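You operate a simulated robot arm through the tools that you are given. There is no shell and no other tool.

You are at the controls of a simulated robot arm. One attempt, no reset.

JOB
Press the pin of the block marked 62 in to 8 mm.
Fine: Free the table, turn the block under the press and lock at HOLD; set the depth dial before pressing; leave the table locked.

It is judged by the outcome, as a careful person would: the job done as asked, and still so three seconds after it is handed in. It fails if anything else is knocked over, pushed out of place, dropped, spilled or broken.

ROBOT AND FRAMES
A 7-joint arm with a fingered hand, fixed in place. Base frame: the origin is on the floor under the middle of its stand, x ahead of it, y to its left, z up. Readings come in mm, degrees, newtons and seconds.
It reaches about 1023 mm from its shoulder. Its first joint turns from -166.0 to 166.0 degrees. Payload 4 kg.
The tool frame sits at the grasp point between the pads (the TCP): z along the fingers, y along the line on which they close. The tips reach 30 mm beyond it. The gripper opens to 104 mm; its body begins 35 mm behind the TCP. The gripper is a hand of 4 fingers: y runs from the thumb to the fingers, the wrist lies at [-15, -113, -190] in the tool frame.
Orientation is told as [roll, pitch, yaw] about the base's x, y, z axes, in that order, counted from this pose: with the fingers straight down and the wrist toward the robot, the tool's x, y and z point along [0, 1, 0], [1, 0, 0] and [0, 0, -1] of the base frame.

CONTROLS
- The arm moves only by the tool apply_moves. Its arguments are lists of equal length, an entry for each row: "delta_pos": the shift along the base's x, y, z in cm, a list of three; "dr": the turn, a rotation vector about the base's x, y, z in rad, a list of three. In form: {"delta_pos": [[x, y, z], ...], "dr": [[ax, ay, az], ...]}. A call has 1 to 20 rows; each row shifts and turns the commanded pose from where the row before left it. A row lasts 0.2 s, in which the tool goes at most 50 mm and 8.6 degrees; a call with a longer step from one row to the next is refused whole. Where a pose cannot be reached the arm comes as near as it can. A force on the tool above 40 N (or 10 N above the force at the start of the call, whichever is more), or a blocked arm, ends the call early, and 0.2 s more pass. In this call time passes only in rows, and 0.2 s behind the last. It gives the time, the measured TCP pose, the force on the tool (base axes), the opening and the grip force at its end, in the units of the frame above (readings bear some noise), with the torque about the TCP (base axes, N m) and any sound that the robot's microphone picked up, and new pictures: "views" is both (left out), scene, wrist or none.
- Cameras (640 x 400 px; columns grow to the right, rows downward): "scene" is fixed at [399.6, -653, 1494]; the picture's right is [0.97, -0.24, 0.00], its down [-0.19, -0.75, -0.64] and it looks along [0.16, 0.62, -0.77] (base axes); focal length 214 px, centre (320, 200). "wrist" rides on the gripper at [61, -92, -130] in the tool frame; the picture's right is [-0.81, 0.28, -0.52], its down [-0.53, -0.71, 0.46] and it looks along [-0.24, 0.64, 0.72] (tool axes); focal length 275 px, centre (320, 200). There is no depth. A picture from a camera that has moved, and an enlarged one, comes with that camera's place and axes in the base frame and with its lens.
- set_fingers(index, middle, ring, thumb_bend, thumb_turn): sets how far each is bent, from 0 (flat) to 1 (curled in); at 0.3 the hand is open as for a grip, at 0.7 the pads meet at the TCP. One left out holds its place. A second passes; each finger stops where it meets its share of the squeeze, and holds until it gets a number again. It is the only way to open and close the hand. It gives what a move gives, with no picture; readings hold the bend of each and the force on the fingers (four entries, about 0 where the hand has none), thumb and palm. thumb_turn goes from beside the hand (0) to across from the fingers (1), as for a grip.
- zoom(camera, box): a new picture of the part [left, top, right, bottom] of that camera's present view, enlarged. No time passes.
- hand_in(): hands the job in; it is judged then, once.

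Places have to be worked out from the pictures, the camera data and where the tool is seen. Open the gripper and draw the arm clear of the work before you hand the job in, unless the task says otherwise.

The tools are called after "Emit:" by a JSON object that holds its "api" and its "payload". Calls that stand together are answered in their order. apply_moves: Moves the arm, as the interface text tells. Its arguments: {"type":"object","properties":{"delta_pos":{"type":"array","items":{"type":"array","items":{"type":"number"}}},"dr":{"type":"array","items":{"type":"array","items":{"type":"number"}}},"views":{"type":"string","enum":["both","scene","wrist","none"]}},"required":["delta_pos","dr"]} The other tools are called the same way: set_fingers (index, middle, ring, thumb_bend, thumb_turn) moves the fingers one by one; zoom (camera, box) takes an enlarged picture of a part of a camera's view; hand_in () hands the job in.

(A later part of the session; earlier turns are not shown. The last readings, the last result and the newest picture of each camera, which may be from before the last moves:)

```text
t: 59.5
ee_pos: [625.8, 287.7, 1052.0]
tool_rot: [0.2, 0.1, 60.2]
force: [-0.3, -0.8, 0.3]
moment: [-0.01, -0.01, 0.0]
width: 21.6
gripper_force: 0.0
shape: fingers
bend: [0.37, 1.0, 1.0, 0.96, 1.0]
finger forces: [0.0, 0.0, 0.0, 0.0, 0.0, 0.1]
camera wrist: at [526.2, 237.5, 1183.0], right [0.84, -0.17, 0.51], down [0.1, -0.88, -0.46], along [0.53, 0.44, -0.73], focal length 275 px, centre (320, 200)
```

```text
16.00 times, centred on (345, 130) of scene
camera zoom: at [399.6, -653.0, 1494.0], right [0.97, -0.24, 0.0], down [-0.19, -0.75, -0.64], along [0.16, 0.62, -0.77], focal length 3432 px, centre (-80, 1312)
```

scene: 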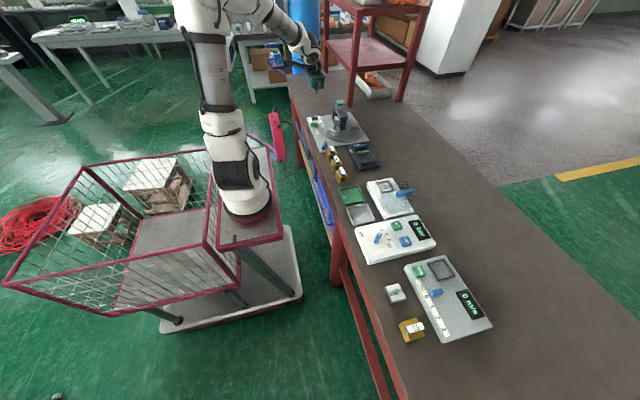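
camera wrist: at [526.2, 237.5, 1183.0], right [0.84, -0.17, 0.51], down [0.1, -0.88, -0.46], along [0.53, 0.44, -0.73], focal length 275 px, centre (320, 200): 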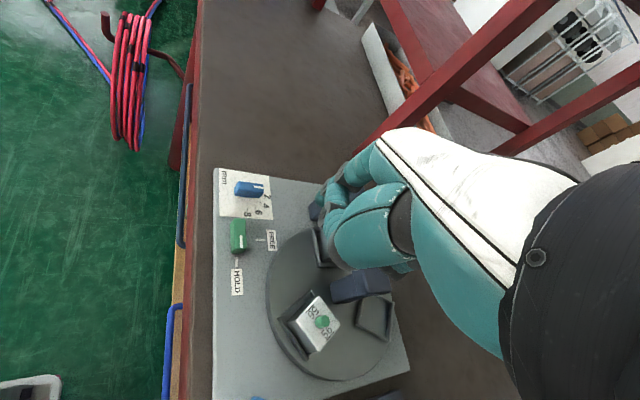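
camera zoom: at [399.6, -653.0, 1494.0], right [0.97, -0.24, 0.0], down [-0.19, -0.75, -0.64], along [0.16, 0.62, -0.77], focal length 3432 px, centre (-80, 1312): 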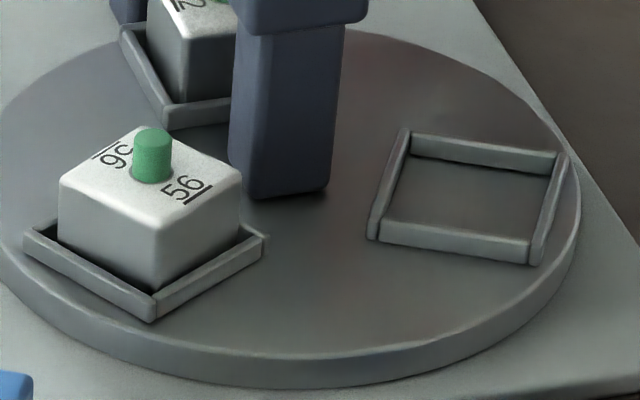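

HOLD is engaged exactly as in the initial picture, and the table stays at index. Next is the depth dial (pivot ≈(642.5,429)): I move the index to its +y side, keeping yaw 60°.

Emit:
{"api": "apply_moves", "payload": {"delta_pos": [[0.3, 3.9, 0], [0.4, 4.0, 0], [0.4, 3.9, -1], [0, 0, -4], [0, 0, -4], [0, 0, 0]], "dr": [[0, 0, 0], [0, 0, 0], [0, 0, 0], [0, 0, 0], [0, 0, 0], [0, 0, 0]], "views": "both"}}

Emit:
{"api": "zoom", "payload": {"camera": "scene", "box": [300, 90, 340, 130]}}

Emit:
{"api": "zoom", "payload": {"camera": "wrist", "box": [220, 130, 380, 290]}}

```text
t: 60.9
ee_pos: [635.1, 406.7, 960.1]
tool_rot: [0.3, -0.1, 60.1]
force: [-0.5, -1.4, -0.7]
moment: [-0.03, 0.0, 0.02]
width: 21.3
gripper_force: 0.1
shape: fingers
bend: [0.37, 1.0, 1.0, 0.96, 1.0]
finger forces: [0.0, 0.0, 0.0, 0.0, 0.0, 0.1]
camera wrist: at [536.1, 356.8, 1092.0], right [0.84, -0.17, 0.51], down [0.1, -0.88, -0.46], along [0.53, 0.44, -0.72], focal length 275 px, centre (320, 200)
```

scene: 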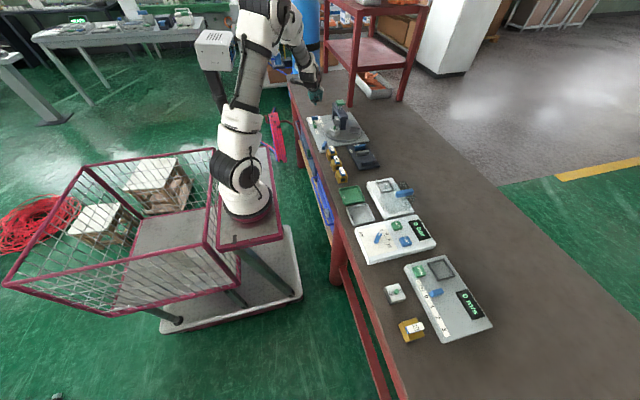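
wrist: 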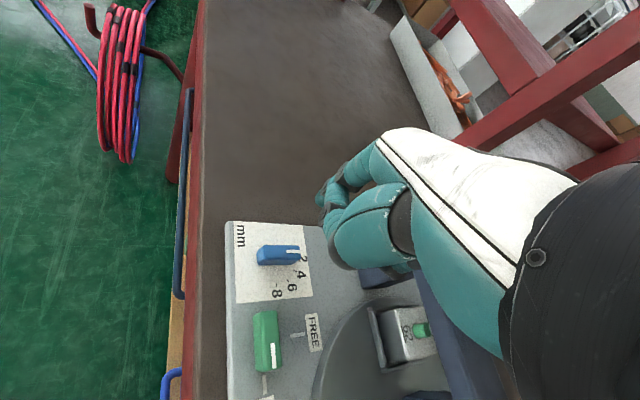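

```text
10.00 times, centred on (320, 110) of scene
camera zoom: at [399.6, -653.0, 1494.0], right [0.97, -0.24, 0.0], down [-0.19, -0.75, -0.64], along [0.16, 0.62, -0.77], focal length 2145 px, centre (320, 1100)
```

zoom: 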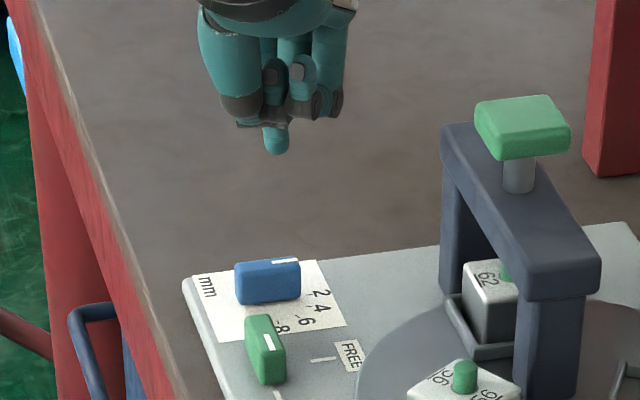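

```text
2.50 times, centred on (300, 210) of wrist
camera zoom: at [536.1, 356.8, 1092.0], right [0.84, -0.17, 0.51], down [0.1, -0.88, -0.46], along [0.53, 0.44, -0.72], focal length 688 px, centre (370, 175)
```

zoom: 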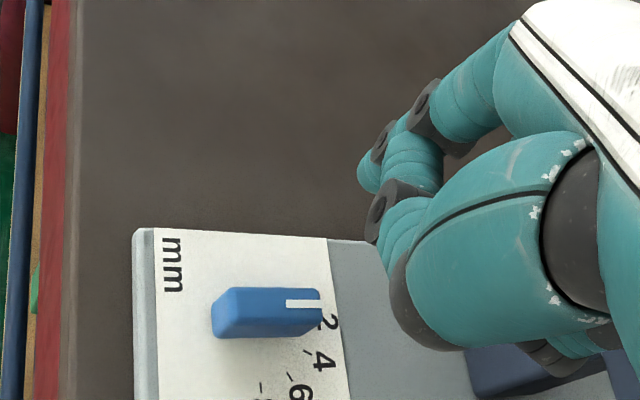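

Finger is over the far side of the dial. I lower to plate level.

Emit:
{"api": "apply_moves", "payload": {"delta_pos": [[0.1, 0, -2.5], [0, 0, -2.5], [0, 0, -1.0], [0, 0, 0]], "dr": [[0, 0, 0], [0, 0, 0], [0, 0, 0], [0, 0, 0]], "views": "none"}}

Emit:
{"api": "zoom", "payload": {"camera": "scene", "box": [302, 100, 334, 133]}}

Emit:
{"api": "zoom", "payload": {"camera": "wrist", "box": [220, 130, 380, 290]}}

```text
t: 61.9
ee_pos: [639.1, 404.9, 903.0]
tool_rot: [0.2, -0.1, 60.1]
force: [0.6, -0.7, 0.5]
moment: [0.01, 0.01, -0.01]
width: 21.7
gripper_force: 0.1
shape: fingers
bend: [0.37, 1.0, 1.0, 0.96, 1.0]
finger forces: [0.0, 0.0, 0.0, 0.1, 0.0, 0.1]
```

```text
12.12 times, centred on (318, 116) of scene
camera zoom: at [399.6, -653.0, 1494.0], right [0.97, -0.24, 0.0], down [-0.19, -0.75, -0.64], along [0.16, 0.62, -0.77], focal length 2600 px, centre (344, 1212)
```

zoom: 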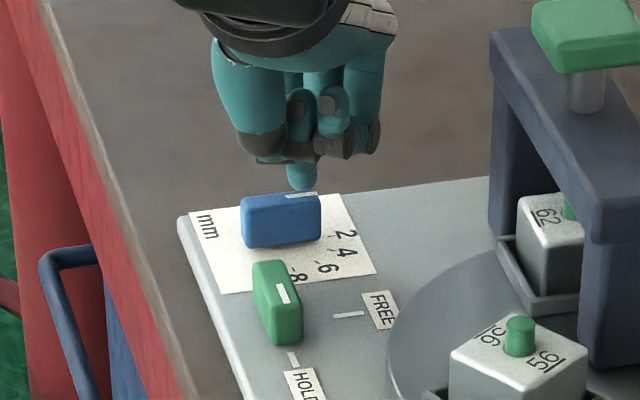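

```text
2.50 times, centred on (300, 210) of wrist
camera zoom: at [539.6, 354.9, 1034.1], right [0.84, -0.17, 0.51], down [0.1, -0.88, -0.46], along [0.53, 0.44, -0.72], focal length 688 px, centre (370, 175)
```

zoom: 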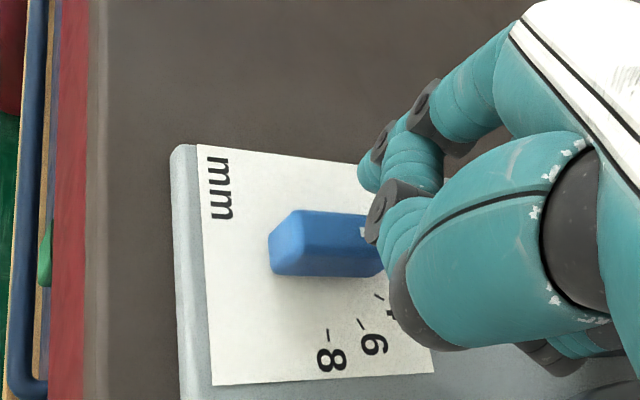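

Finger is beside the dial. I push the pointer end from 2 toward 8 along its arc, first to about −55°.

Emit:
{"api": "apply_moves", "payload": {"delta_pos": [[-0.04, -0.37, -0.25], [-0.05, -0.37, 0], [-0.05, -0.37, 0], [0.16, -0.3, 0], [0.16, -0.3, 0], [0.1, -0.36, 0], [0.09, -0.36, 0], [-0.03, -0.36, 0], [-0.03, -0.36, 0], [0, 0, 0]], "dr": [[0, 0, 0], [0, 0, 0], [0, 0, 0], [0, 0, 0], [0, 0, 0], [0, 0, 0], [0, 0, 0], [0, 0, 0], [0, 0, 0], [0, 0, 0]], "views": "none"}}

Emit:
{"api": "zoom", "payload": {"camera": "scene", "box": [302, 105, 334, 138]}}

Emit:
{"api": "zoom", "payload": {"camera": "wrist", "box": [220, 100, 380, 260]}}

```text
t: 64.1
ee_pos: [642.6, 373.1, 901.9]
tool_rot: [0.2, -0.1, 60.0]
force: [1.7, 0.9, 0.1]
moment: [0.04, 0.0, -0.06]
width: 22.1
gripper_force: 0.3
shape: fingers
bend: [0.36, 1.0, 1.0, 0.96, 1.0]
finger forces: [1.2, 0.1, 0.1, 0.0, 0.1, 0.0]
```

```text
12.12 times, centred on (318, 122) of scene
camera zoom: at [399.6, -653.0, 1494.0], right [0.97, -0.24, 0.0], down [-0.19, -0.75, -0.64], along [0.16, 0.62, -0.77], focal length 2600 px, centre (344, 1152)
```

zoom: 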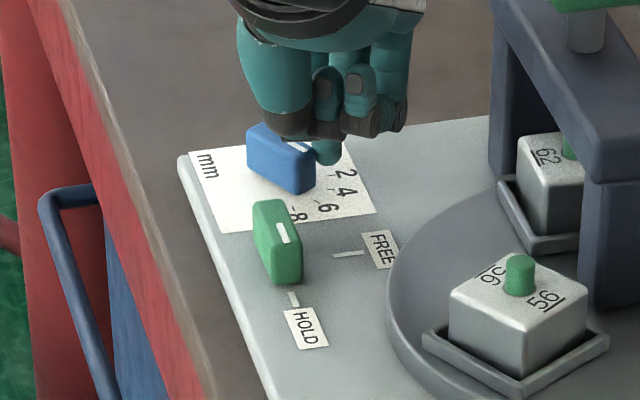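

```text
2.50 times, centred on (300, 180) of wrist
camera zoom: at [543.4, 323.4, 1032.4], right [0.84, -0.17, 0.51], down [0.1, -0.88, -0.46], along [0.53, 0.44, -0.72], focal length 688 px, centre (370, 250)
```

zoom: 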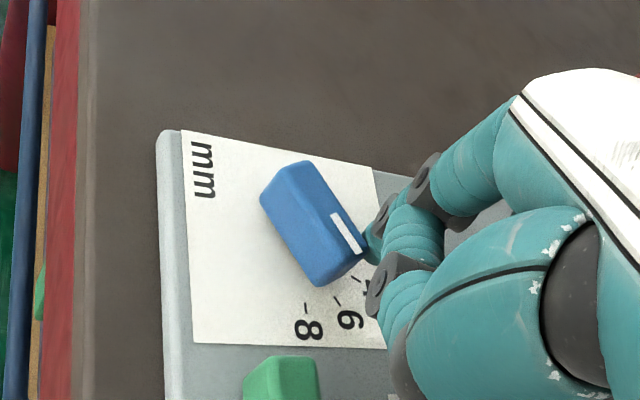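

The dial is around −52°. I push on gently toward 8.

Emit:
{"api": "apply_moves", "payload": {"delta_pos": [[-0.14, -0.26, 0], [-0.14, -0.26, 0], [-0.12, -0.2, 0], [-0.12, -0.15, 0], [0, 0, 0]], "dr": [[0, 0, 0], [0, 0, 0], [0, 0, 0], [0, 0, 0], [0, 0, 0]], "views": "none"}}

Emit:
{"api": "zoom", "payload": {"camera": "scene", "box": [302, 105, 334, 138]}}

Emit:
{"api": "zoom", "payload": {"camera": "wrist", "box": [220, 100, 380, 260]}}

```text
t: 65.3
ee_pos: [637.0, 364.6, 901.2]
tool_rot: [0.2, -0.1, 60.2]
force: [0.0, -0.6, -0.1]
moment: [0.04, 0.0, -0.03]
width: 22.1
gripper_force: 0.4
shape: fingers
bend: [0.37, 1.0, 1.0, 0.96, 1.0]
finger forces: [0.3, 0.0, 0.0, 0.0, 0.1, 0.0]
```

```text
12.12 times, centred on (318, 122) of scene
camera zoom: at [399.6, -653.0, 1494.0], right [0.97, -0.24, 0.0], down [-0.19, -0.75, -0.64], along [0.16, 0.62, -0.77], focal length 2600 px, centre (344, 1152)
```

zoom: 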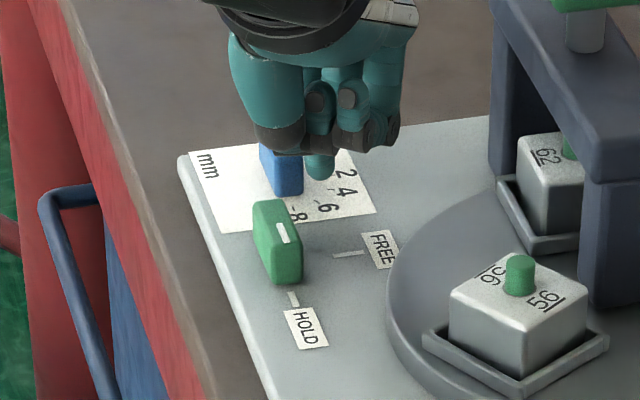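

```text
2.50 times, centred on (300, 180) of wrist
camera zoom: at [537.9, 314.6, 1031.4], right [0.84, -0.17, 0.51], down [0.1, -0.88, -0.46], along [0.53, 0.44, -0.72], focal length 688 px, centre (370, 250)
```

zoom: 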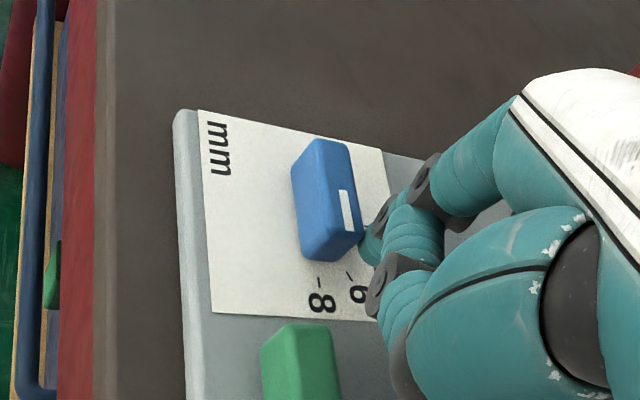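

The dial looks close to 8. I back off and lift for a precise look.

Emit:
{"api": "apply_moves", "payload": {"delta_pos": [[0.5, 0, 0], [0.3, 0, 0.5], [0, 0, 3], [0, 0, 4], [0, 0, 4], [0, -3, 3], [0, -4, 1], [0, 0, 0]], "dr": [[0, 0, 0], [0, 0, 0], [0, 0, 0], [0, 0, 0], [0, 0, 0], [0, 0, 0], [0, 0, 0], [0, 0, 0]], "views": "wrist"}}

Emit:
{"api": "zoom", "payload": {"camera": "scene", "box": [302, 110, 334, 138]}}

Emit:
{"api": "zoom", "payload": {"camera": "wrist", "box": [205, 150, 285, 250]}}

```text
t: 67.1
ee_pos: [642.8, 293.1, 1059.2]
tool_rot: [0.1, 0.0, 60.1]
force: [-0.6, -0.7, -0.1]
moment: [0.0, 0.0, 0.04]
width: 21.8
gripper_force: 0.1
shape: fingers
bend: [0.37, 1.0, 1.0, 0.96, 1.0]
finger forces: [0.0, 0.1, 0.0, 0.1, 0.0, 0.1]
camera wrist: at [544.3, 243.3, 1189.8], right [0.84, -0.17, 0.51], down [0.11, -0.88, -0.46], along [0.53, 0.44, -0.72], focal length 275 px, centre (320, 200)
```

wrist: 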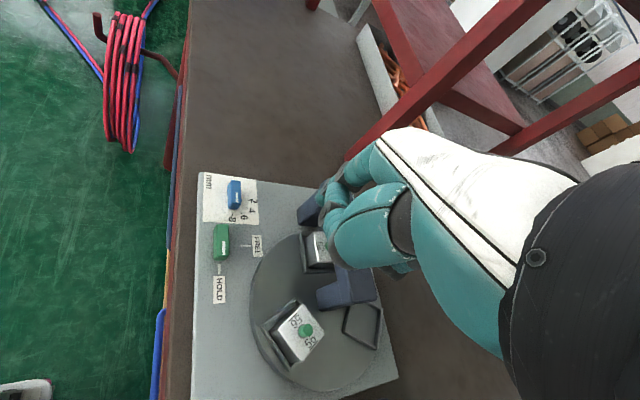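

```text
14.29 times, centred on (318, 124) of scene
camera zoom: at [399.6, -653.0, 1494.0], right [0.97, -0.24, 0.0], down [-0.19, -0.75, -0.64], along [0.16, 0.62, -0.77], focal length 3064 px, centre (349, 1286)
```

zoom: 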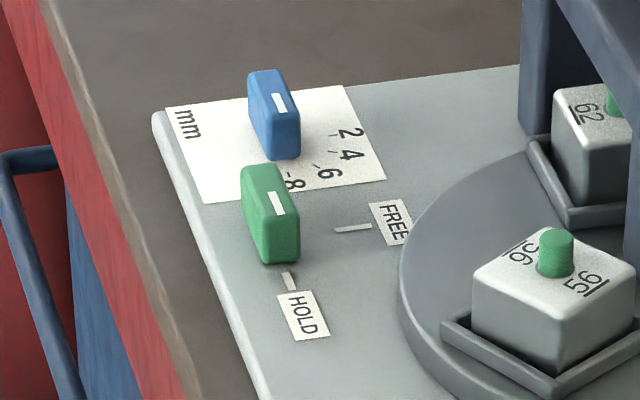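

```text
4.00 times, centred on (245, 200) of wrist
camera zoom: at [544.3, 243.3, 1189.8], right [0.84, -0.17, 0.51], down [0.11, -0.88, -0.46], along [0.53, 0.44, -0.72], focal length 1101 px, centre (620, 200)
```

zoom: 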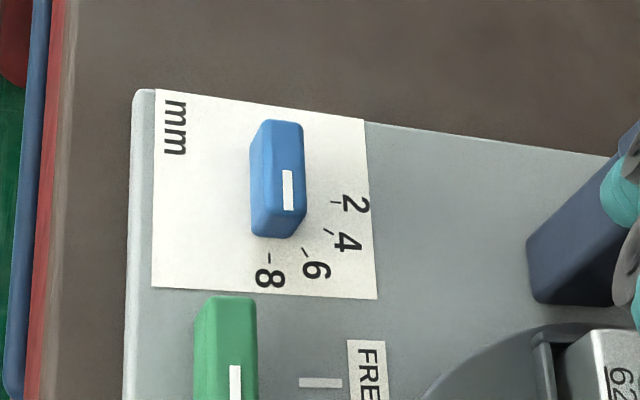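

The dial looks parallel to the HOLD direction, pointing at 8. I zoom in further to verify its angle against the 8 tick.

Emit:
{"api": "zoom", "payload": {"camera": "wrist", "box": [215, 170, 265, 220]}}

Emit:
{"api": "zoom", "payload": {"camera": "scene", "box": [308, 112, 326, 132]}}

Emit:
{"api": "zoom", "payload": {"camera": "wrist", "box": [200, 210, 260, 270]}}

```text
8.00 times, centred on (240, 195) of wrist
camera zoom: at [544.3, 243.3, 1189.8], right [0.84, -0.17, 0.51], down [0.11, -0.88, -0.46], along [0.53, 0.44, -0.72], focal length 2202 px, centre (960, 240)
```

zoom: 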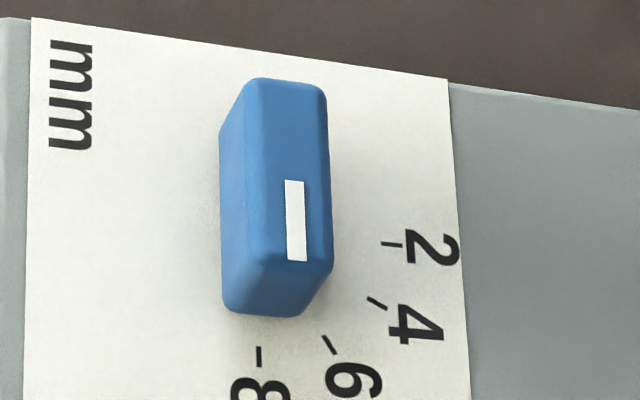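

```text
16.00 times, centred on (317, 122) of scene
camera zoom: at [399.6, -653.0, 1494.0], right [0.97, -0.24, 0.0], down [-0.19, -0.75, -0.64], along [0.16, 0.62, -0.77], focal length 3432 px, centre (368, 1448)
```

zoom: 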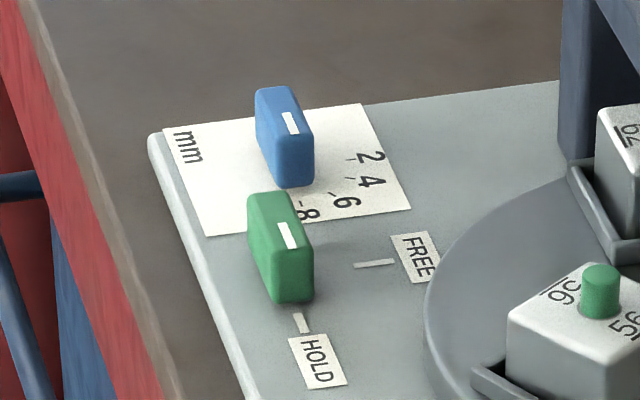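

```text
6.67 times, centred on (230, 240) of wrist
camera zoom: at [544.3, 243.3, 1189.8], right [0.84, -0.17, 0.51], down [0.11, -0.88, -0.46], along [0.53, 0.44, -0.72], focal length 1835 px, centre (920, -67)
```

zoom: 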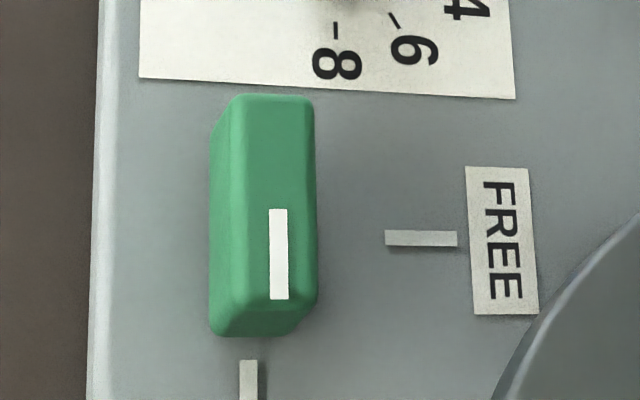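

Both the dial (8) and the lock (HOLD) are aligned within about 1°. Now the press: I curl into a fist for a strong push and move to hover above the green cap.

Emit:
{"api": "set_fingers", "payload": {"index": 1.0, "thumb_bend": 0.9}}

Emit:
{"api": "apply_moves", "payload": {"delta_pos": [[2.3, 1.1, 1.0], [2.3, 1.2, 0.5], [2.3, 1.2, 0], [2.2, 1.1, 0], [0, 0, 0]], "dr": [[0, 0, 0], [0, 0, 0], [0, 0, 0], [0, 0, 0], [0, 0, 0]], "views": "both"}}

Emit:
{"api": "zoom", "payload": {"camera": "scene", "box": [320, 75, 370, 125]}}

Emit:
{"api": "zoom", "payload": {"camera": "wrist", "box": [180, 130, 400, 320]}}

```text
t: 68.1
ee_pos: [643.9, 294.0, 1059.1]
tool_rot: [0.2, -0.1, 60.0]
force: [0.4, -0.4, 0.6]
moment: [0.04, -0.01, -0.02]
width: 4.1
gripper_force: 0.1
shape: fingers
bend: [0.76, 1.0, 1.0, 0.92, 1.0]
finger forces: [0.0, 0.0, 0.0, 0.1, 0.0, 0.1]
```

```text
t: 69.3
ee_pos: [735.7, 340.8, 1071.2]
tool_rot: [0.2, -0.1, 60.1]
force: [0.4, -0.6, -1.0]
moment: [0.02, -0.02, 0.01]
width: 4.3
gripper_force: 0.1
shape: fingers
bend: [0.76, 1.0, 1.0, 0.92, 1.0]
finger forces: [0.0, 0.1, 0.0, 0.0, 0.0, 0.0]
camera wrist: at [636.2, 290.6, 1202.2], right [0.84, -0.17, 0.51], down [0.1, -0.88, -0.46], along [0.53, 0.44, -0.72], focal length 275 px, centre (320, 200)
```

scene: 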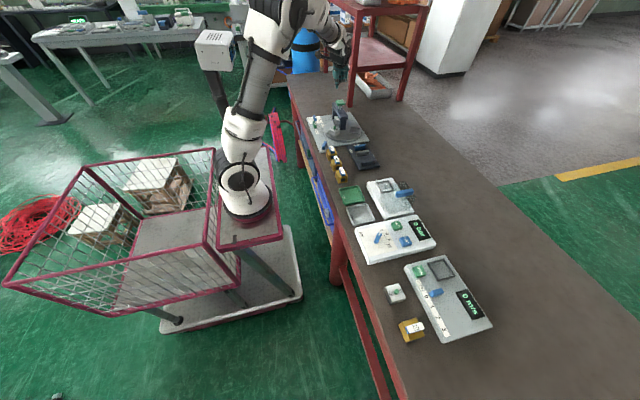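
wrist: 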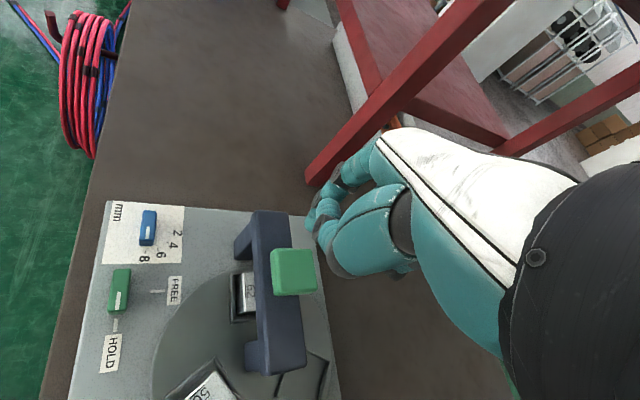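

```text
8.00 times, centred on (345, 100) of scene
camera zoom: at [399.6, -653.0, 1494.0], right [0.97, -0.24, 0.0], down [-0.19, -0.75, -0.64], along [0.16, 0.62, -0.77], focal length 1716 px, centre (120, 1000)
```

zoom: 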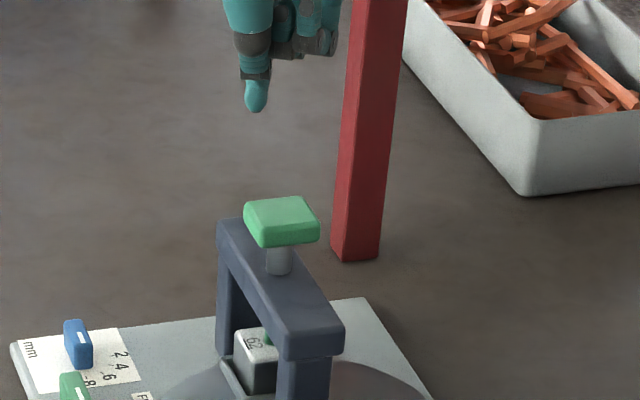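

```text
2.11 times, centred on (290, 225) of wrist
camera zoom: at [636.2, 290.6, 1202.2], right [0.84, -0.17, 0.51], down [0.1, -0.88, -0.46], along [0.53, 0.44, -0.72], focal length 580 px, centre (383, 147)
```

zoom: 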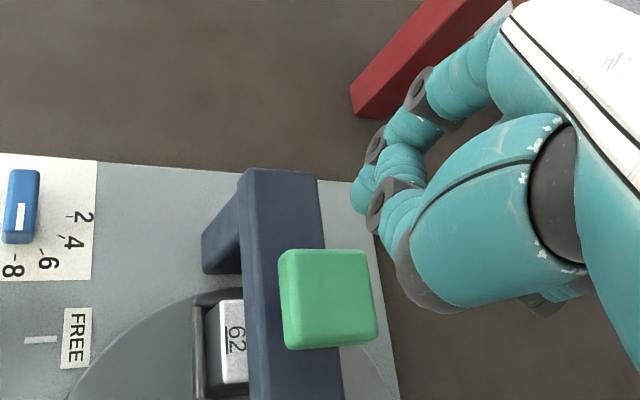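

The thumb blocked the index from curling. I open the thumb, curl the index fully, then tuck the thumb over it to make a proper fist.

Emit:
{"api": "set_fingers", "payload": {"thumb_bend": 0.3}}

Emit:
{"api": "set_fingers", "payload": {"index": 1.0}}

Emit:
{"api": "set_fingers", "payload": {"thumb_bend": 1.0}}

Emit:
{"api": "zoom", "payload": {"camera": "scene", "box": [325, 60, 365, 110]}}

Emit:
{"api": "zoom", "payload": {"camera": "wrist", "box": [180, 130, 400, 320]}}

```text
t: 70.3
ee_pos: [735.8, 340.9, 1072.2]
tool_rot: [0.3, 0.0, 60.1]
force: [-0.1, 0.7, 0.5]
moment: [-0.01, -0.02, -0.01]
width: 65.5
gripper_force: 0.0
shape: fingers
bend: [1.0, 1.0, 1.0, 0.3, 0.98]
finger forces: [0.1, 0.0, 0.0, 0.0, 0.1, 0.0]
```

```text
t: 71.3
ee_pos: [734.7, 340.6, 1072.3]
tool_rot: [0.2, -0.1, 60.1]
force: [0.3, 1.0, 0.1]
moment: [0.0, 0.01, -0.03]
width: 65.1
gripper_force: 0.0
shape: fingers
bend: [1.0, 1.0, 1.0, 0.3, 0.98]
finger forces: [0.0, 0.1, 0.0, 0.1, 0.0, 0.0]
```

```text
t: 72.3
ee_pos: [735.3, 339.5, 1071.4]
tool_rot: [0.1, 0.0, 60.2]
force: [0.1, -0.4, -0.1]
moment: [-0.01, 0.0, 0.0]
width: 32.6
gripper_force: 0.0
shape: fingers
bend: [1.0, 1.0, 1.0, 0.91, 1.0]
finger forces: [0.0, 0.0, 0.0, 0.1, 0.0, 0.0]
```

```text
8.00 times, centred on (345, 85) of scene
camera zoom: at [399.6, -653.0, 1494.0], right [0.97, -0.24, 0.0], down [-0.19, -0.75, -0.64], along [0.16, 0.62, -0.77], focal length 1716 px, centre (120, 1120)
```

zoom: 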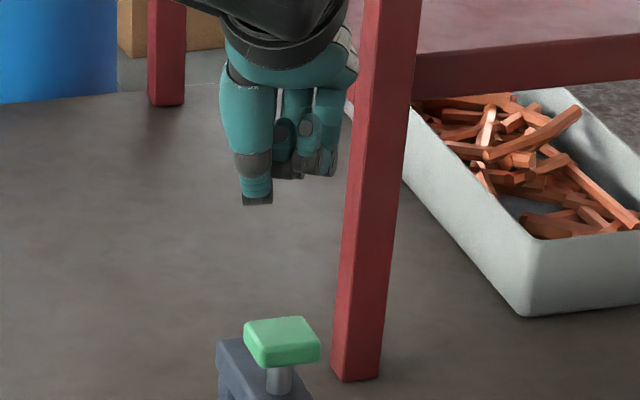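

```text
2.11 times, centred on (290, 225) of wrist
camera zoom: at [636.0, 290.5, 1202.2], right [0.84, -0.17, 0.51], down [0.1, -0.88, -0.46], along [0.53, 0.44, -0.72], focal length 580 px, centre (383, 147)
```

zoom: 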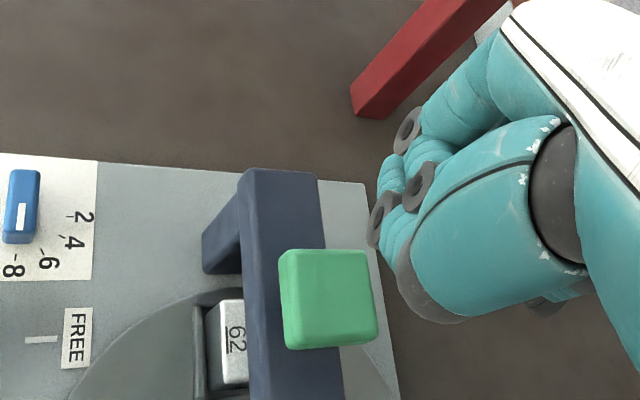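

A proper fist now; knuckles are about level with tool z −8. I centre the middle knuckle over the cap (≈(752.5,346)) and come down close.

Emit:
{"api": "apply_moves", "payload": {"delta_pos": [[-0.2, -0.1, -2.5], [-0.14, -0.13, -2.5], [0, 0, -2.0], [0, 0, -1.0], [0, 0, 0]], "dr": [[0, 0, 0], [0, 0, 0], [0, 0, 0], [0, 0, 0], [0, 0, 0]], "views": "none"}}

Emit:
{"api": "zoom", "payload": {"camera": "scene", "box": [325, 75, 370, 120]}}

Emit:
{"api": "zoom", "payload": {"camera": "wrist", "box": [220, 150, 400, 310]}}

```text
t: 73.5
ee_pos: [732.7, 337.6, 991.9]
tool_rot: [0.2, -0.1, 60.1]
force: [0.8, 0.8, 1.1]
moment: [-0.01, 0.0, 0.02]
width: 32.3
gripper_force: 1.4
shape: fingers
bend: [1.0, 1.0, 1.0, 0.92, 1.0]
finger forces: [0.0, 0.1, 0.0, 0.1, 1.3, 0.0]
```

```text
8.89 times, centred on (348, 98) of scene
camera zoom: at [399.6, -653.0, 1494.0], right [0.97, -0.24, 0.0], down [-0.19, -0.75, -0.64], along [0.16, 0.62, -0.77], focal length 1906 px, centre (76, 1111)
```

zoom: 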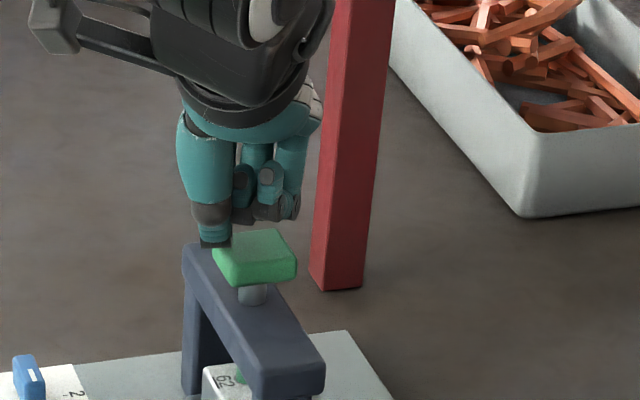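

```text
2.50 times, centred on (310, 230) of wrist
camera zoom: at [633.6, 287.9, 1122.3], right [0.84, -0.17, 0.51], down [0.1, -0.88, -0.46], along [0.53, 0.44, -0.72], focal length 688 px, centre (345, 125)
```

zoom: 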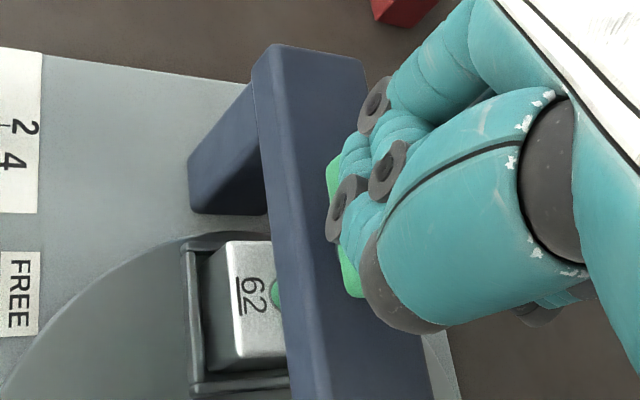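

The thumb's lowest part touched the cap edge first (1.3 N). I lift 8 mm, shift the hand so the thumb clears the cap and the middle and ring knuckles sit over its centre.

Emit:
{"api": "apply_moves", "payload": {"delta_pos": [[0, 0, 0.8], [-0.75, 0.3, 0], [-0.7, 0.3, 0], [0, 0, -0.6], [0, 0, 0]], "dr": [[0, 0, 0], [0, 0, 0], [0, 0, 0], [0, 0, 0], [0, 0, 0]], "views": "none"}}

Emit:
{"api": "zoom", "payload": {"camera": "scene", "box": [330, 85, 360, 115]}}

Emit:
{"api": "zoom", "payload": {"camera": "wrist", "box": [220, 150, 400, 310]}}

```text
t: 74.7
ee_pos: [717.7, 344.0, 993.8]
tool_rot: [0.1, 0.0, 60.0]
force: [-0.2, -0.1, -0.4]
moment: [-0.01, -0.01, -0.01]
width: 32.7
gripper_force: 0.1
shape: fingers
bend: [1.0, 1.0, 1.0, 0.92, 1.0]
finger forces: [0.0, 0.0, 0.1, 0.1, 0.0, 0.1]
```

```text
13.33 times, centred on (345, 100) of scene
camera zoom: at [399.6, -653.0, 1494.0], right [0.97, -0.24, 0.0], down [-0.19, -0.75, -0.64], along [0.16, 0.62, -0.77], focal length 2860 px, centre (-13, 1533)
```

zoom: 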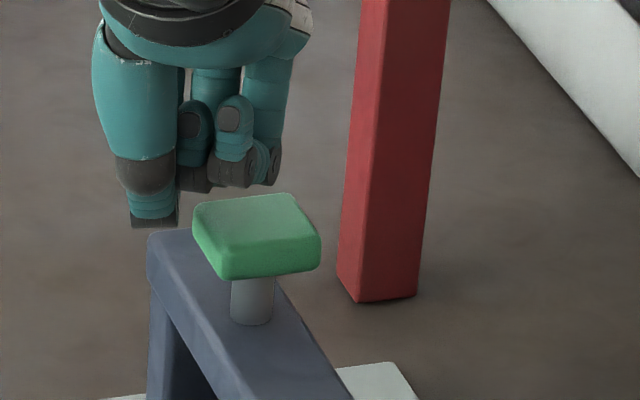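

```text
2.50 times, centred on (310, 230) of wrist
camera zoom: at [618.9, 294.2, 1125.5], right [0.84, -0.17, 0.51], down [0.1, -0.88, -0.46], along [0.53, 0.44, -0.73], focal length 688 px, centre (345, 125)
```

zoom: 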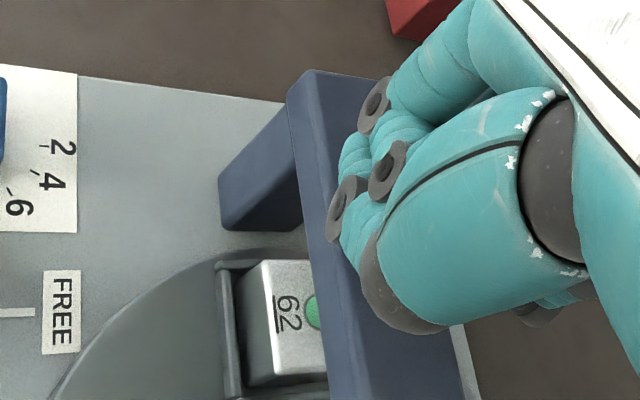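

The knuckles are over the cap centre with the thumb clear to its left. I lower gently until contact.

Emit:
{"api": "apply_moves", "payload": {"delta_pos": [[0, 0, -0.5], [0, 0, -0.3], [0, 0, -0.3], [0, 0, -0.3], [0, 0, 0]], "dr": [[0, 0, 0], [0, 0, 0], [0, 0, 0], [0, 0, 0], [0, 0, 0]], "views": "none"}}

Emit:
{"api": "zoom", "payload": {"camera": "scene", "box": [330, 85, 360, 115]}}

```text
t: 75.9
ee_pos: [718.4, 342.5, 979.3]
tool_rot: [0.3, -0.1, 60.1]
force: [-0.4, 0.1, 0.7]
moment: [0.01, 0.0, -0.01]
width: 32.5
gripper_force: 0.6
shape: fingers
bend: [1.0, 1.0, 1.0, 0.92, 1.0]
finger forces: [0.0, 0.7, 0.1, 0.0, 0.0, 0.0]
```

```text
13.33 times, centred on (345, 100) of scene
camera zoom: at [399.6, -653.0, 1494.0], right [0.97, -0.24, 0.0], down [-0.19, -0.75, -0.64], along [0.16, 0.62, -0.77], focal length 2860 px, centre (-13, 1533)
```

zoom: 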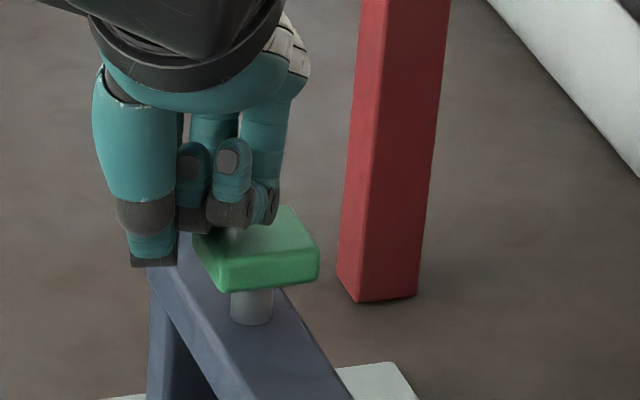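

The cap is already following down with under 1 N (free travel). I keep pressing in small steps and watch the force.

Emit:
{"api": "apply_moves", "payload": {"delta_pos": [[0, 0, -0.2], [0, 0, -0.2], [0, 0, -0.2], [0, 0, -0.2], [0, 0, 0]], "dr": [[0, 0, 0], [0, 0, 0], [0, 0, 0], [0, 0, 0], [0, 0, 0]], "views": "none"}}

Emit:
{"api": "zoom", "payload": {"camera": "scene", "box": [330, 85, 365, 125]}}

Emit:
{"api": "zoom", "payload": {"camera": "wrist", "box": [240, 180, 360, 310]}}

```text
t: 77.1
ee_pos: [717.8, 344.6, 971.3]
tool_rot: [0.2, -0.1, 60.1]
force: [0.6, 1.1, 7.2]
moment: [0.1, -0.14, 0.03]
width: 32.6
gripper_force: 4.6
shape: fingers
bend: [1.0, 1.0, 1.0, 0.92, 1.0]
finger forces: [0.0, 8.7, 0.0, 0.1, 0.0, 0.0]
heard: click
```

```text
10.00 times, centred on (348, 105) of scene
camera zoom: at [399.6, -653.0, 1494.0], right [0.97, -0.24, 0.0], down [-0.19, -0.75, -0.64], along [0.16, 0.62, -0.77], focal length 2145 px, centre (45, 1150)
```

zoom: 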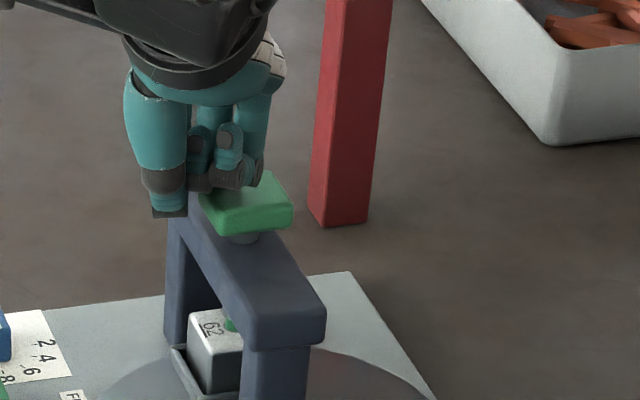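

```text
3.08 times, centred on (300, 245) of wrist
camera zoom: at [619.2, 293.2, 1102.3], right [0.84, -0.17, 0.51], down [0.1, -0.88, -0.46], along [0.53, 0.44, -0.72], focal length 847 px, centre (382, 62)
```

zoom: 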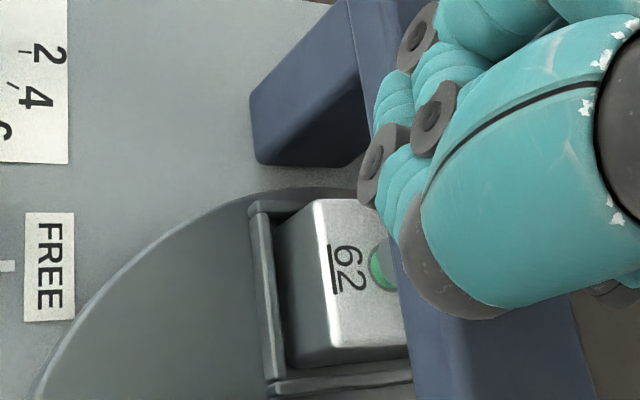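

A click was heard and the force is up to about 8 N. I press slightly further to be sure it's fully against the depth stop.

Emit:
{"api": "apply_moves", "payload": {"delta_pos": [[0, 0, -0.15], [0, 0, -0.15], [0, 0, 0]], "dr": [[0, 0, 0], [0, 0, 0], [0, 0, 0]], "views": "none"}}

Emit:
{"api": "zoom", "payload": {"camera": "scene", "box": [330, 85, 365, 125]}}

Emit:
{"api": "zoom", "payload": {"camera": "wrist", "box": [240, 180, 360, 310]}}

```text
t: 77.9
ee_pos: [718.9, 342.9, 968.9]
tool_rot: [0.3, -0.1, 60.0]
force: [1.9, -2.2, 10.0]
moment: [0.15, -0.17, -0.05]
width: 32.4
gripper_force: 6.2
shape: fingers
bend: [1.0, 1.0, 1.0, 0.92, 1.0]
finger forces: [0.1, 12.6, 0.0, 0.0, 0.0, 0.0]
```

```text
10.00 times, centred on (348, 105) of scene
camera zoom: at [399.6, -653.0, 1494.0], right [0.97, -0.24, 0.0], down [-0.19, -0.75, -0.64], along [0.16, 0.62, -0.77], focal length 2145 px, centre (45, 1150)
```

zoom: 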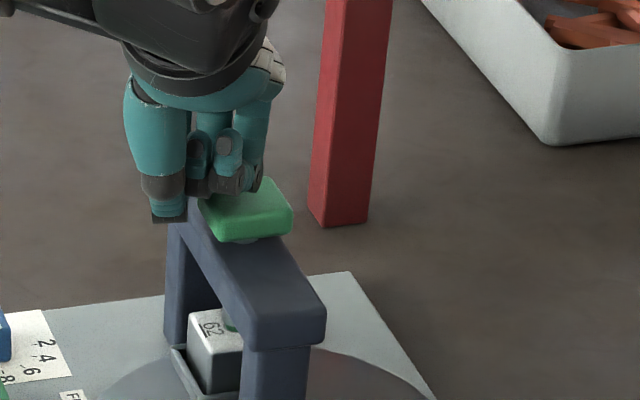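

```text
3.08 times, centred on (300, 245) of wrist
camera zoom: at [619.5, 294.2, 1098.9], right [0.84, -0.17, 0.52], down [0.1, -0.88, -0.46], along [0.53, 0.44, -0.72], focal length 847 px, centre (382, 62)
```

zoom: 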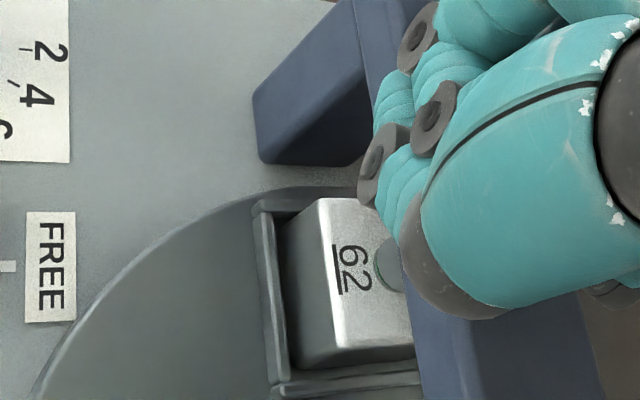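

The pin is visibly going in under the ram and the force is only 10 N, so it's still moving. I continue in small steps until the stop is felt.

Emit:
{"api": "apply_moves", "payload": {"delta_pos": [[0, 0, -0.15], [0, 0, -0.15], [0, 0, 0]], "dr": [[0, 0, 0], [0, 0, 0], [0, 0, 0]], "views": "none"}}

Emit:
{"api": "zoom", "payload": {"camera": "scene", "box": [330, 85, 365, 125]}}

Emit:
{"api": "zoom", "payload": {"camera": "wrist", "box": [240, 180, 360, 310]}}

```text
t: 78.7
ee_pos: [718.0, 344.3, 968.0]
tool_rot: [0.2, -0.4, 60.0]
force: [3.7, 1.0, 33.7]
moment: [0.41, -0.62, -0.05]
width: 32.6
gripper_force: 18.0
shape: fingers
bend: [1.0, 1.0, 1.0, 0.92, 1.0]
finger forces: [0.1, 35.5, 0.1, 0.0, 0.1, 0.0]
```

```text
10.00 times, centred on (348, 105) of scene
camera zoom: at [399.6, -653.0, 1494.0], right [0.97, -0.24, 0.0], down [-0.19, -0.75, -0.64], along [0.16, 0.62, -0.77], focal length 2145 px, centre (45, 1150)
```

zoom: 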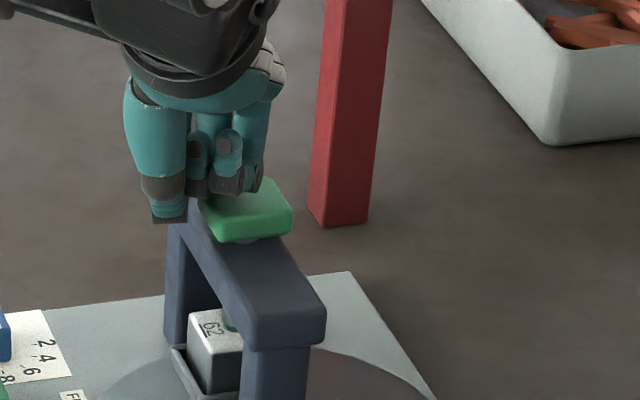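

```text
3.08 times, centred on (300, 245) of wrist
camera zoom: at [619.3, 294.3, 1097.9], right [0.84, -0.17, 0.52], down [0.11, -0.88, -0.46], along [0.53, 0.44, -0.72], focal length 847 px, centre (382, 62)
```

zoom: 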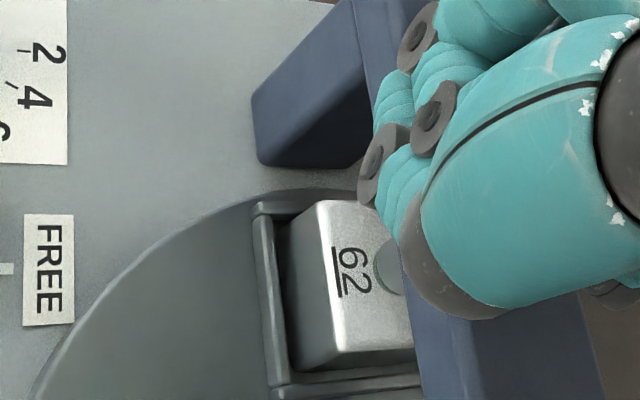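

The force jumped to 34 N with no further travel: the depth stop is reached. I lift straight off and move the hand back clear.

Emit:
{"api": "apply_moves", "payload": {"delta_pos": [[0, 0, 0.4], [0, 0, 0.6], [0, 0, 1.5], [0, 0, 3], [0, 0, 4], [-1, -1, 3], [-3, -2, 0], [-3, -2, 0], [0, 0, 0]], "dr": [[0, 0, 0], [0, 0, 0], [0, 0, 0], [0, 0, 0], [0, 0, 0], [0, 0, 0], [0, 0, 0], [0, 0, 0], [0, 0, 0]], "views": "both"}}

Emit:
{"api": "zoom", "payload": {"camera": "scene", "box": [330, 95, 362, 130]}}

Emit:
{"api": "zoom", "payload": {"camera": "wrist", "box": [220, 180, 360, 300]}}

Emit:
{"api": "zoom", "payload": {"camera": "scene", "box": [300, 95, 370, 165]}}

```text
t: 80.7
ee_pos: [649.0, 295.1, 1092.1]
tool_rot: [0.2, 0.0, 60.1]
force: [0.5, -0.3, 0.6]
moment: [0.01, -0.03, -0.02]
width: 32.9
gripper_force: 0.0
shape: fingers
bend: [1.0, 1.0, 1.0, 0.92, 1.0]
finger forces: [0.0, 0.0, 0.0, 0.1, 0.0, 0.1]
camera wrist: at [549.0, 245.0, 1221.5], right [0.84, -0.17, 0.51], down [0.1, -0.88, -0.46], along [0.53, 0.44, -0.73], focal length 275 px, centre (320, 200)
```

scene: 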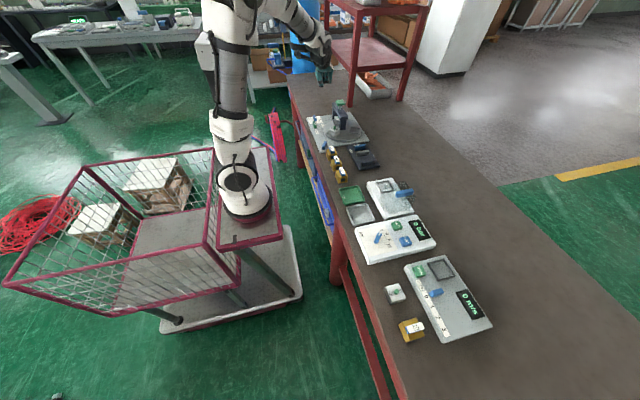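
wrist: 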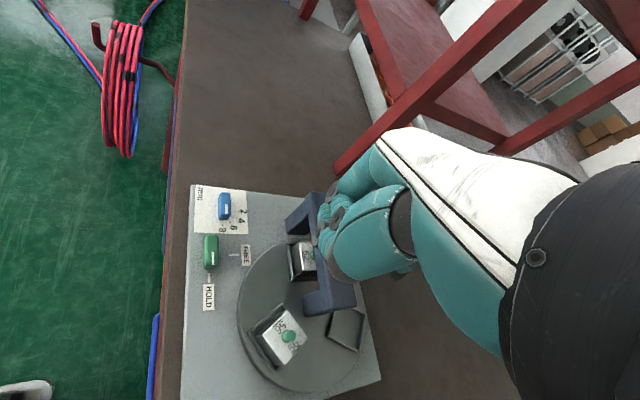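

```text
11.43 times, centred on (346, 112) of scene
camera zoom: at [399.6, -653.0, 1494.0], right [0.97, -0.24, 0.0], down [-0.19, -0.75, -0.64], along [0.16, 0.62, -0.77], focal length 2451 px, centre (23, 1200)
```

zoom: 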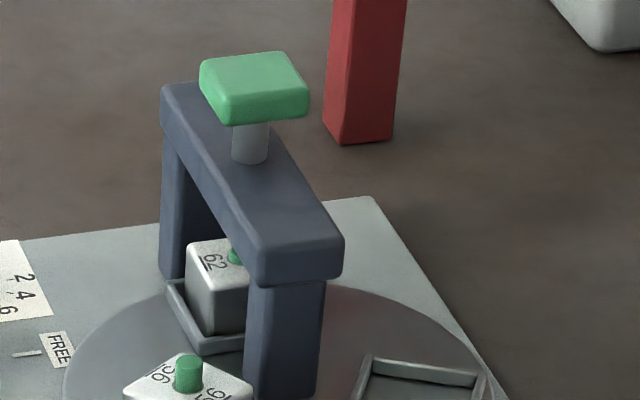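

```text
3.33 times, centred on (290, 240) of wrist
camera zoom: at [549.0, 245.0, 1221.5], right [0.84, -0.17, 0.51], down [0.1, -0.88, -0.46], along [0.53, 0.44, -0.73], focal length 918 px, centre (420, 67)
```

zoom: 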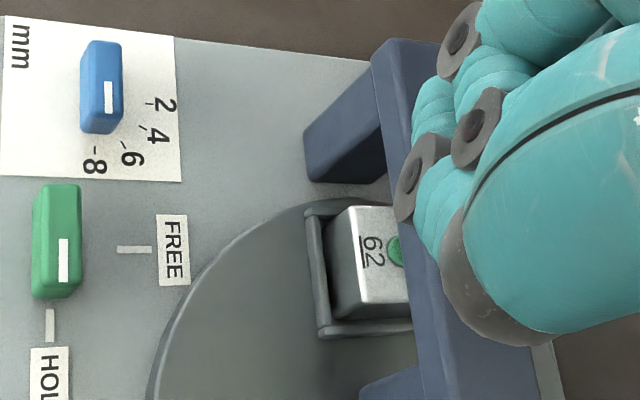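

```text
5.71 times, centred on (335, 130) of scene
camera zoom: at [399.6, -653.0, 1494.0], right [0.97, -0.24, 0.0], down [-0.19, -0.75, -0.64], along [0.16, 0.62, -0.77], focal length 1226 px, centre (234, 600)
```

zoom: 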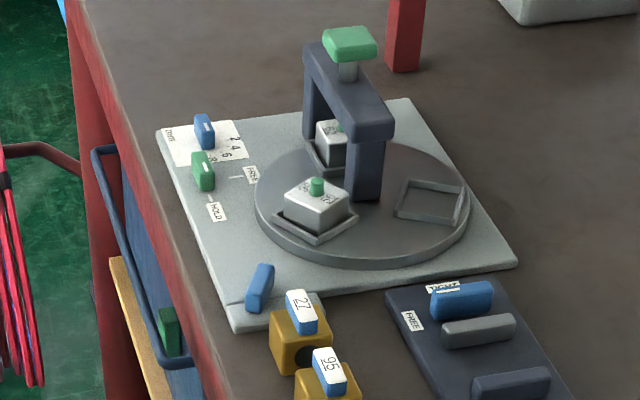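

The cap sprang back and the 62 pin is visibly lower than before. I zoom to check how far it was pressed and that everything else is in place.

Emit:
{"api": "zoom", "payload": {"camera": "scene", "box": [334, 112, 348, 124]}}

Emit:
{"api": "zoom", "payload": {"camera": "wrist", "box": [285, 230, 325, 290]}}

Emit:
{"api": "zoom", "payload": {"camera": "scene", "box": [325, 118, 365, 143]}}

Emit:
{"api": "zoom", "payload": {"camera": "scene", "box": [302, 110, 334, 138]}}

```text
16.00 times, centred on (341, 118) of scene
camera zoom: at [399.6, -653.0, 1494.0], right [0.97, -0.24, 0.0], down [-0.19, -0.75, -0.64], along [0.16, 0.62, -0.77], focal length 3432 px, centre (-16, 1512)
```

zoom: 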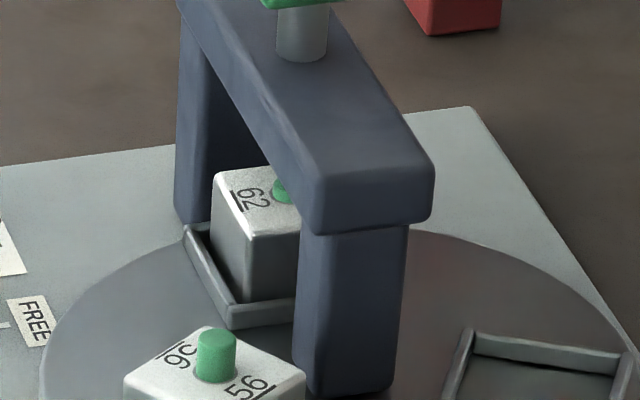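

```text
6.67 times, centred on (305, 260) of wrist
camera zoom: at [549.0, 245.0, 1221.5], right [0.84, -0.17, 0.51], down [0.1, -0.88, -0.46], along [0.53, 0.44, -0.73], focal length 1835 px, centre (420, -200)
```

zoom: 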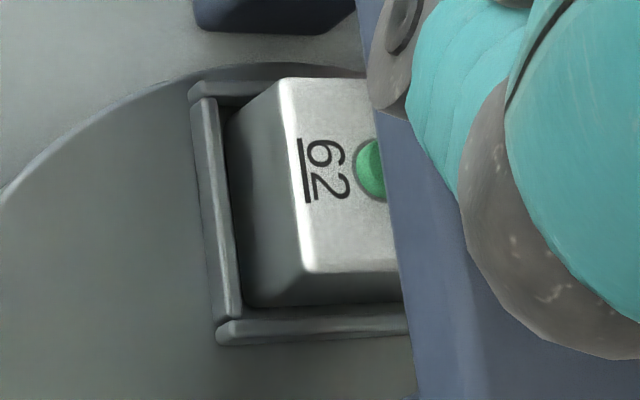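

```text
16.00 times, centred on (345, 130) of scene
camera zoom: at [399.6, -653.0, 1494.0], right [0.97, -0.24, 0.0], down [-0.19, -0.75, -0.64], along [0.16, 0.62, -0.77], focal length 3432 px, centre (-80, 1312)
```

zoom: 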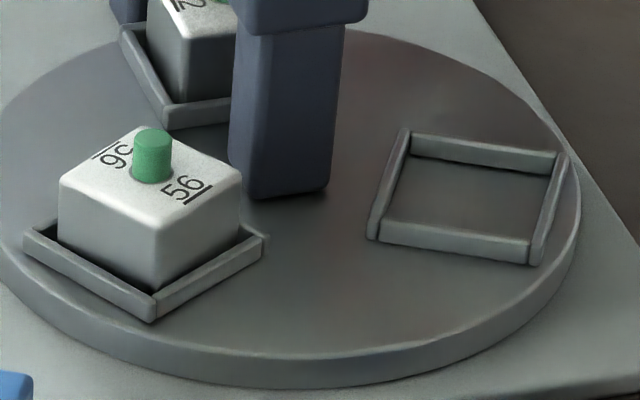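

```text
14.29 times, centred on (318, 124) of scene
camera zoom: at [399.6, -653.0, 1494.0], right [0.97, -0.24, 0.0], down [-0.19, -0.75, -0.64], along [0.16, 0.62, -0.77], focal length 3064 px, centre (349, 1286)
```

zoom: 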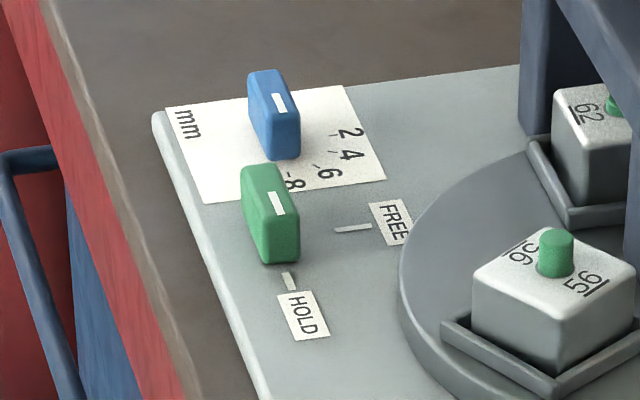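

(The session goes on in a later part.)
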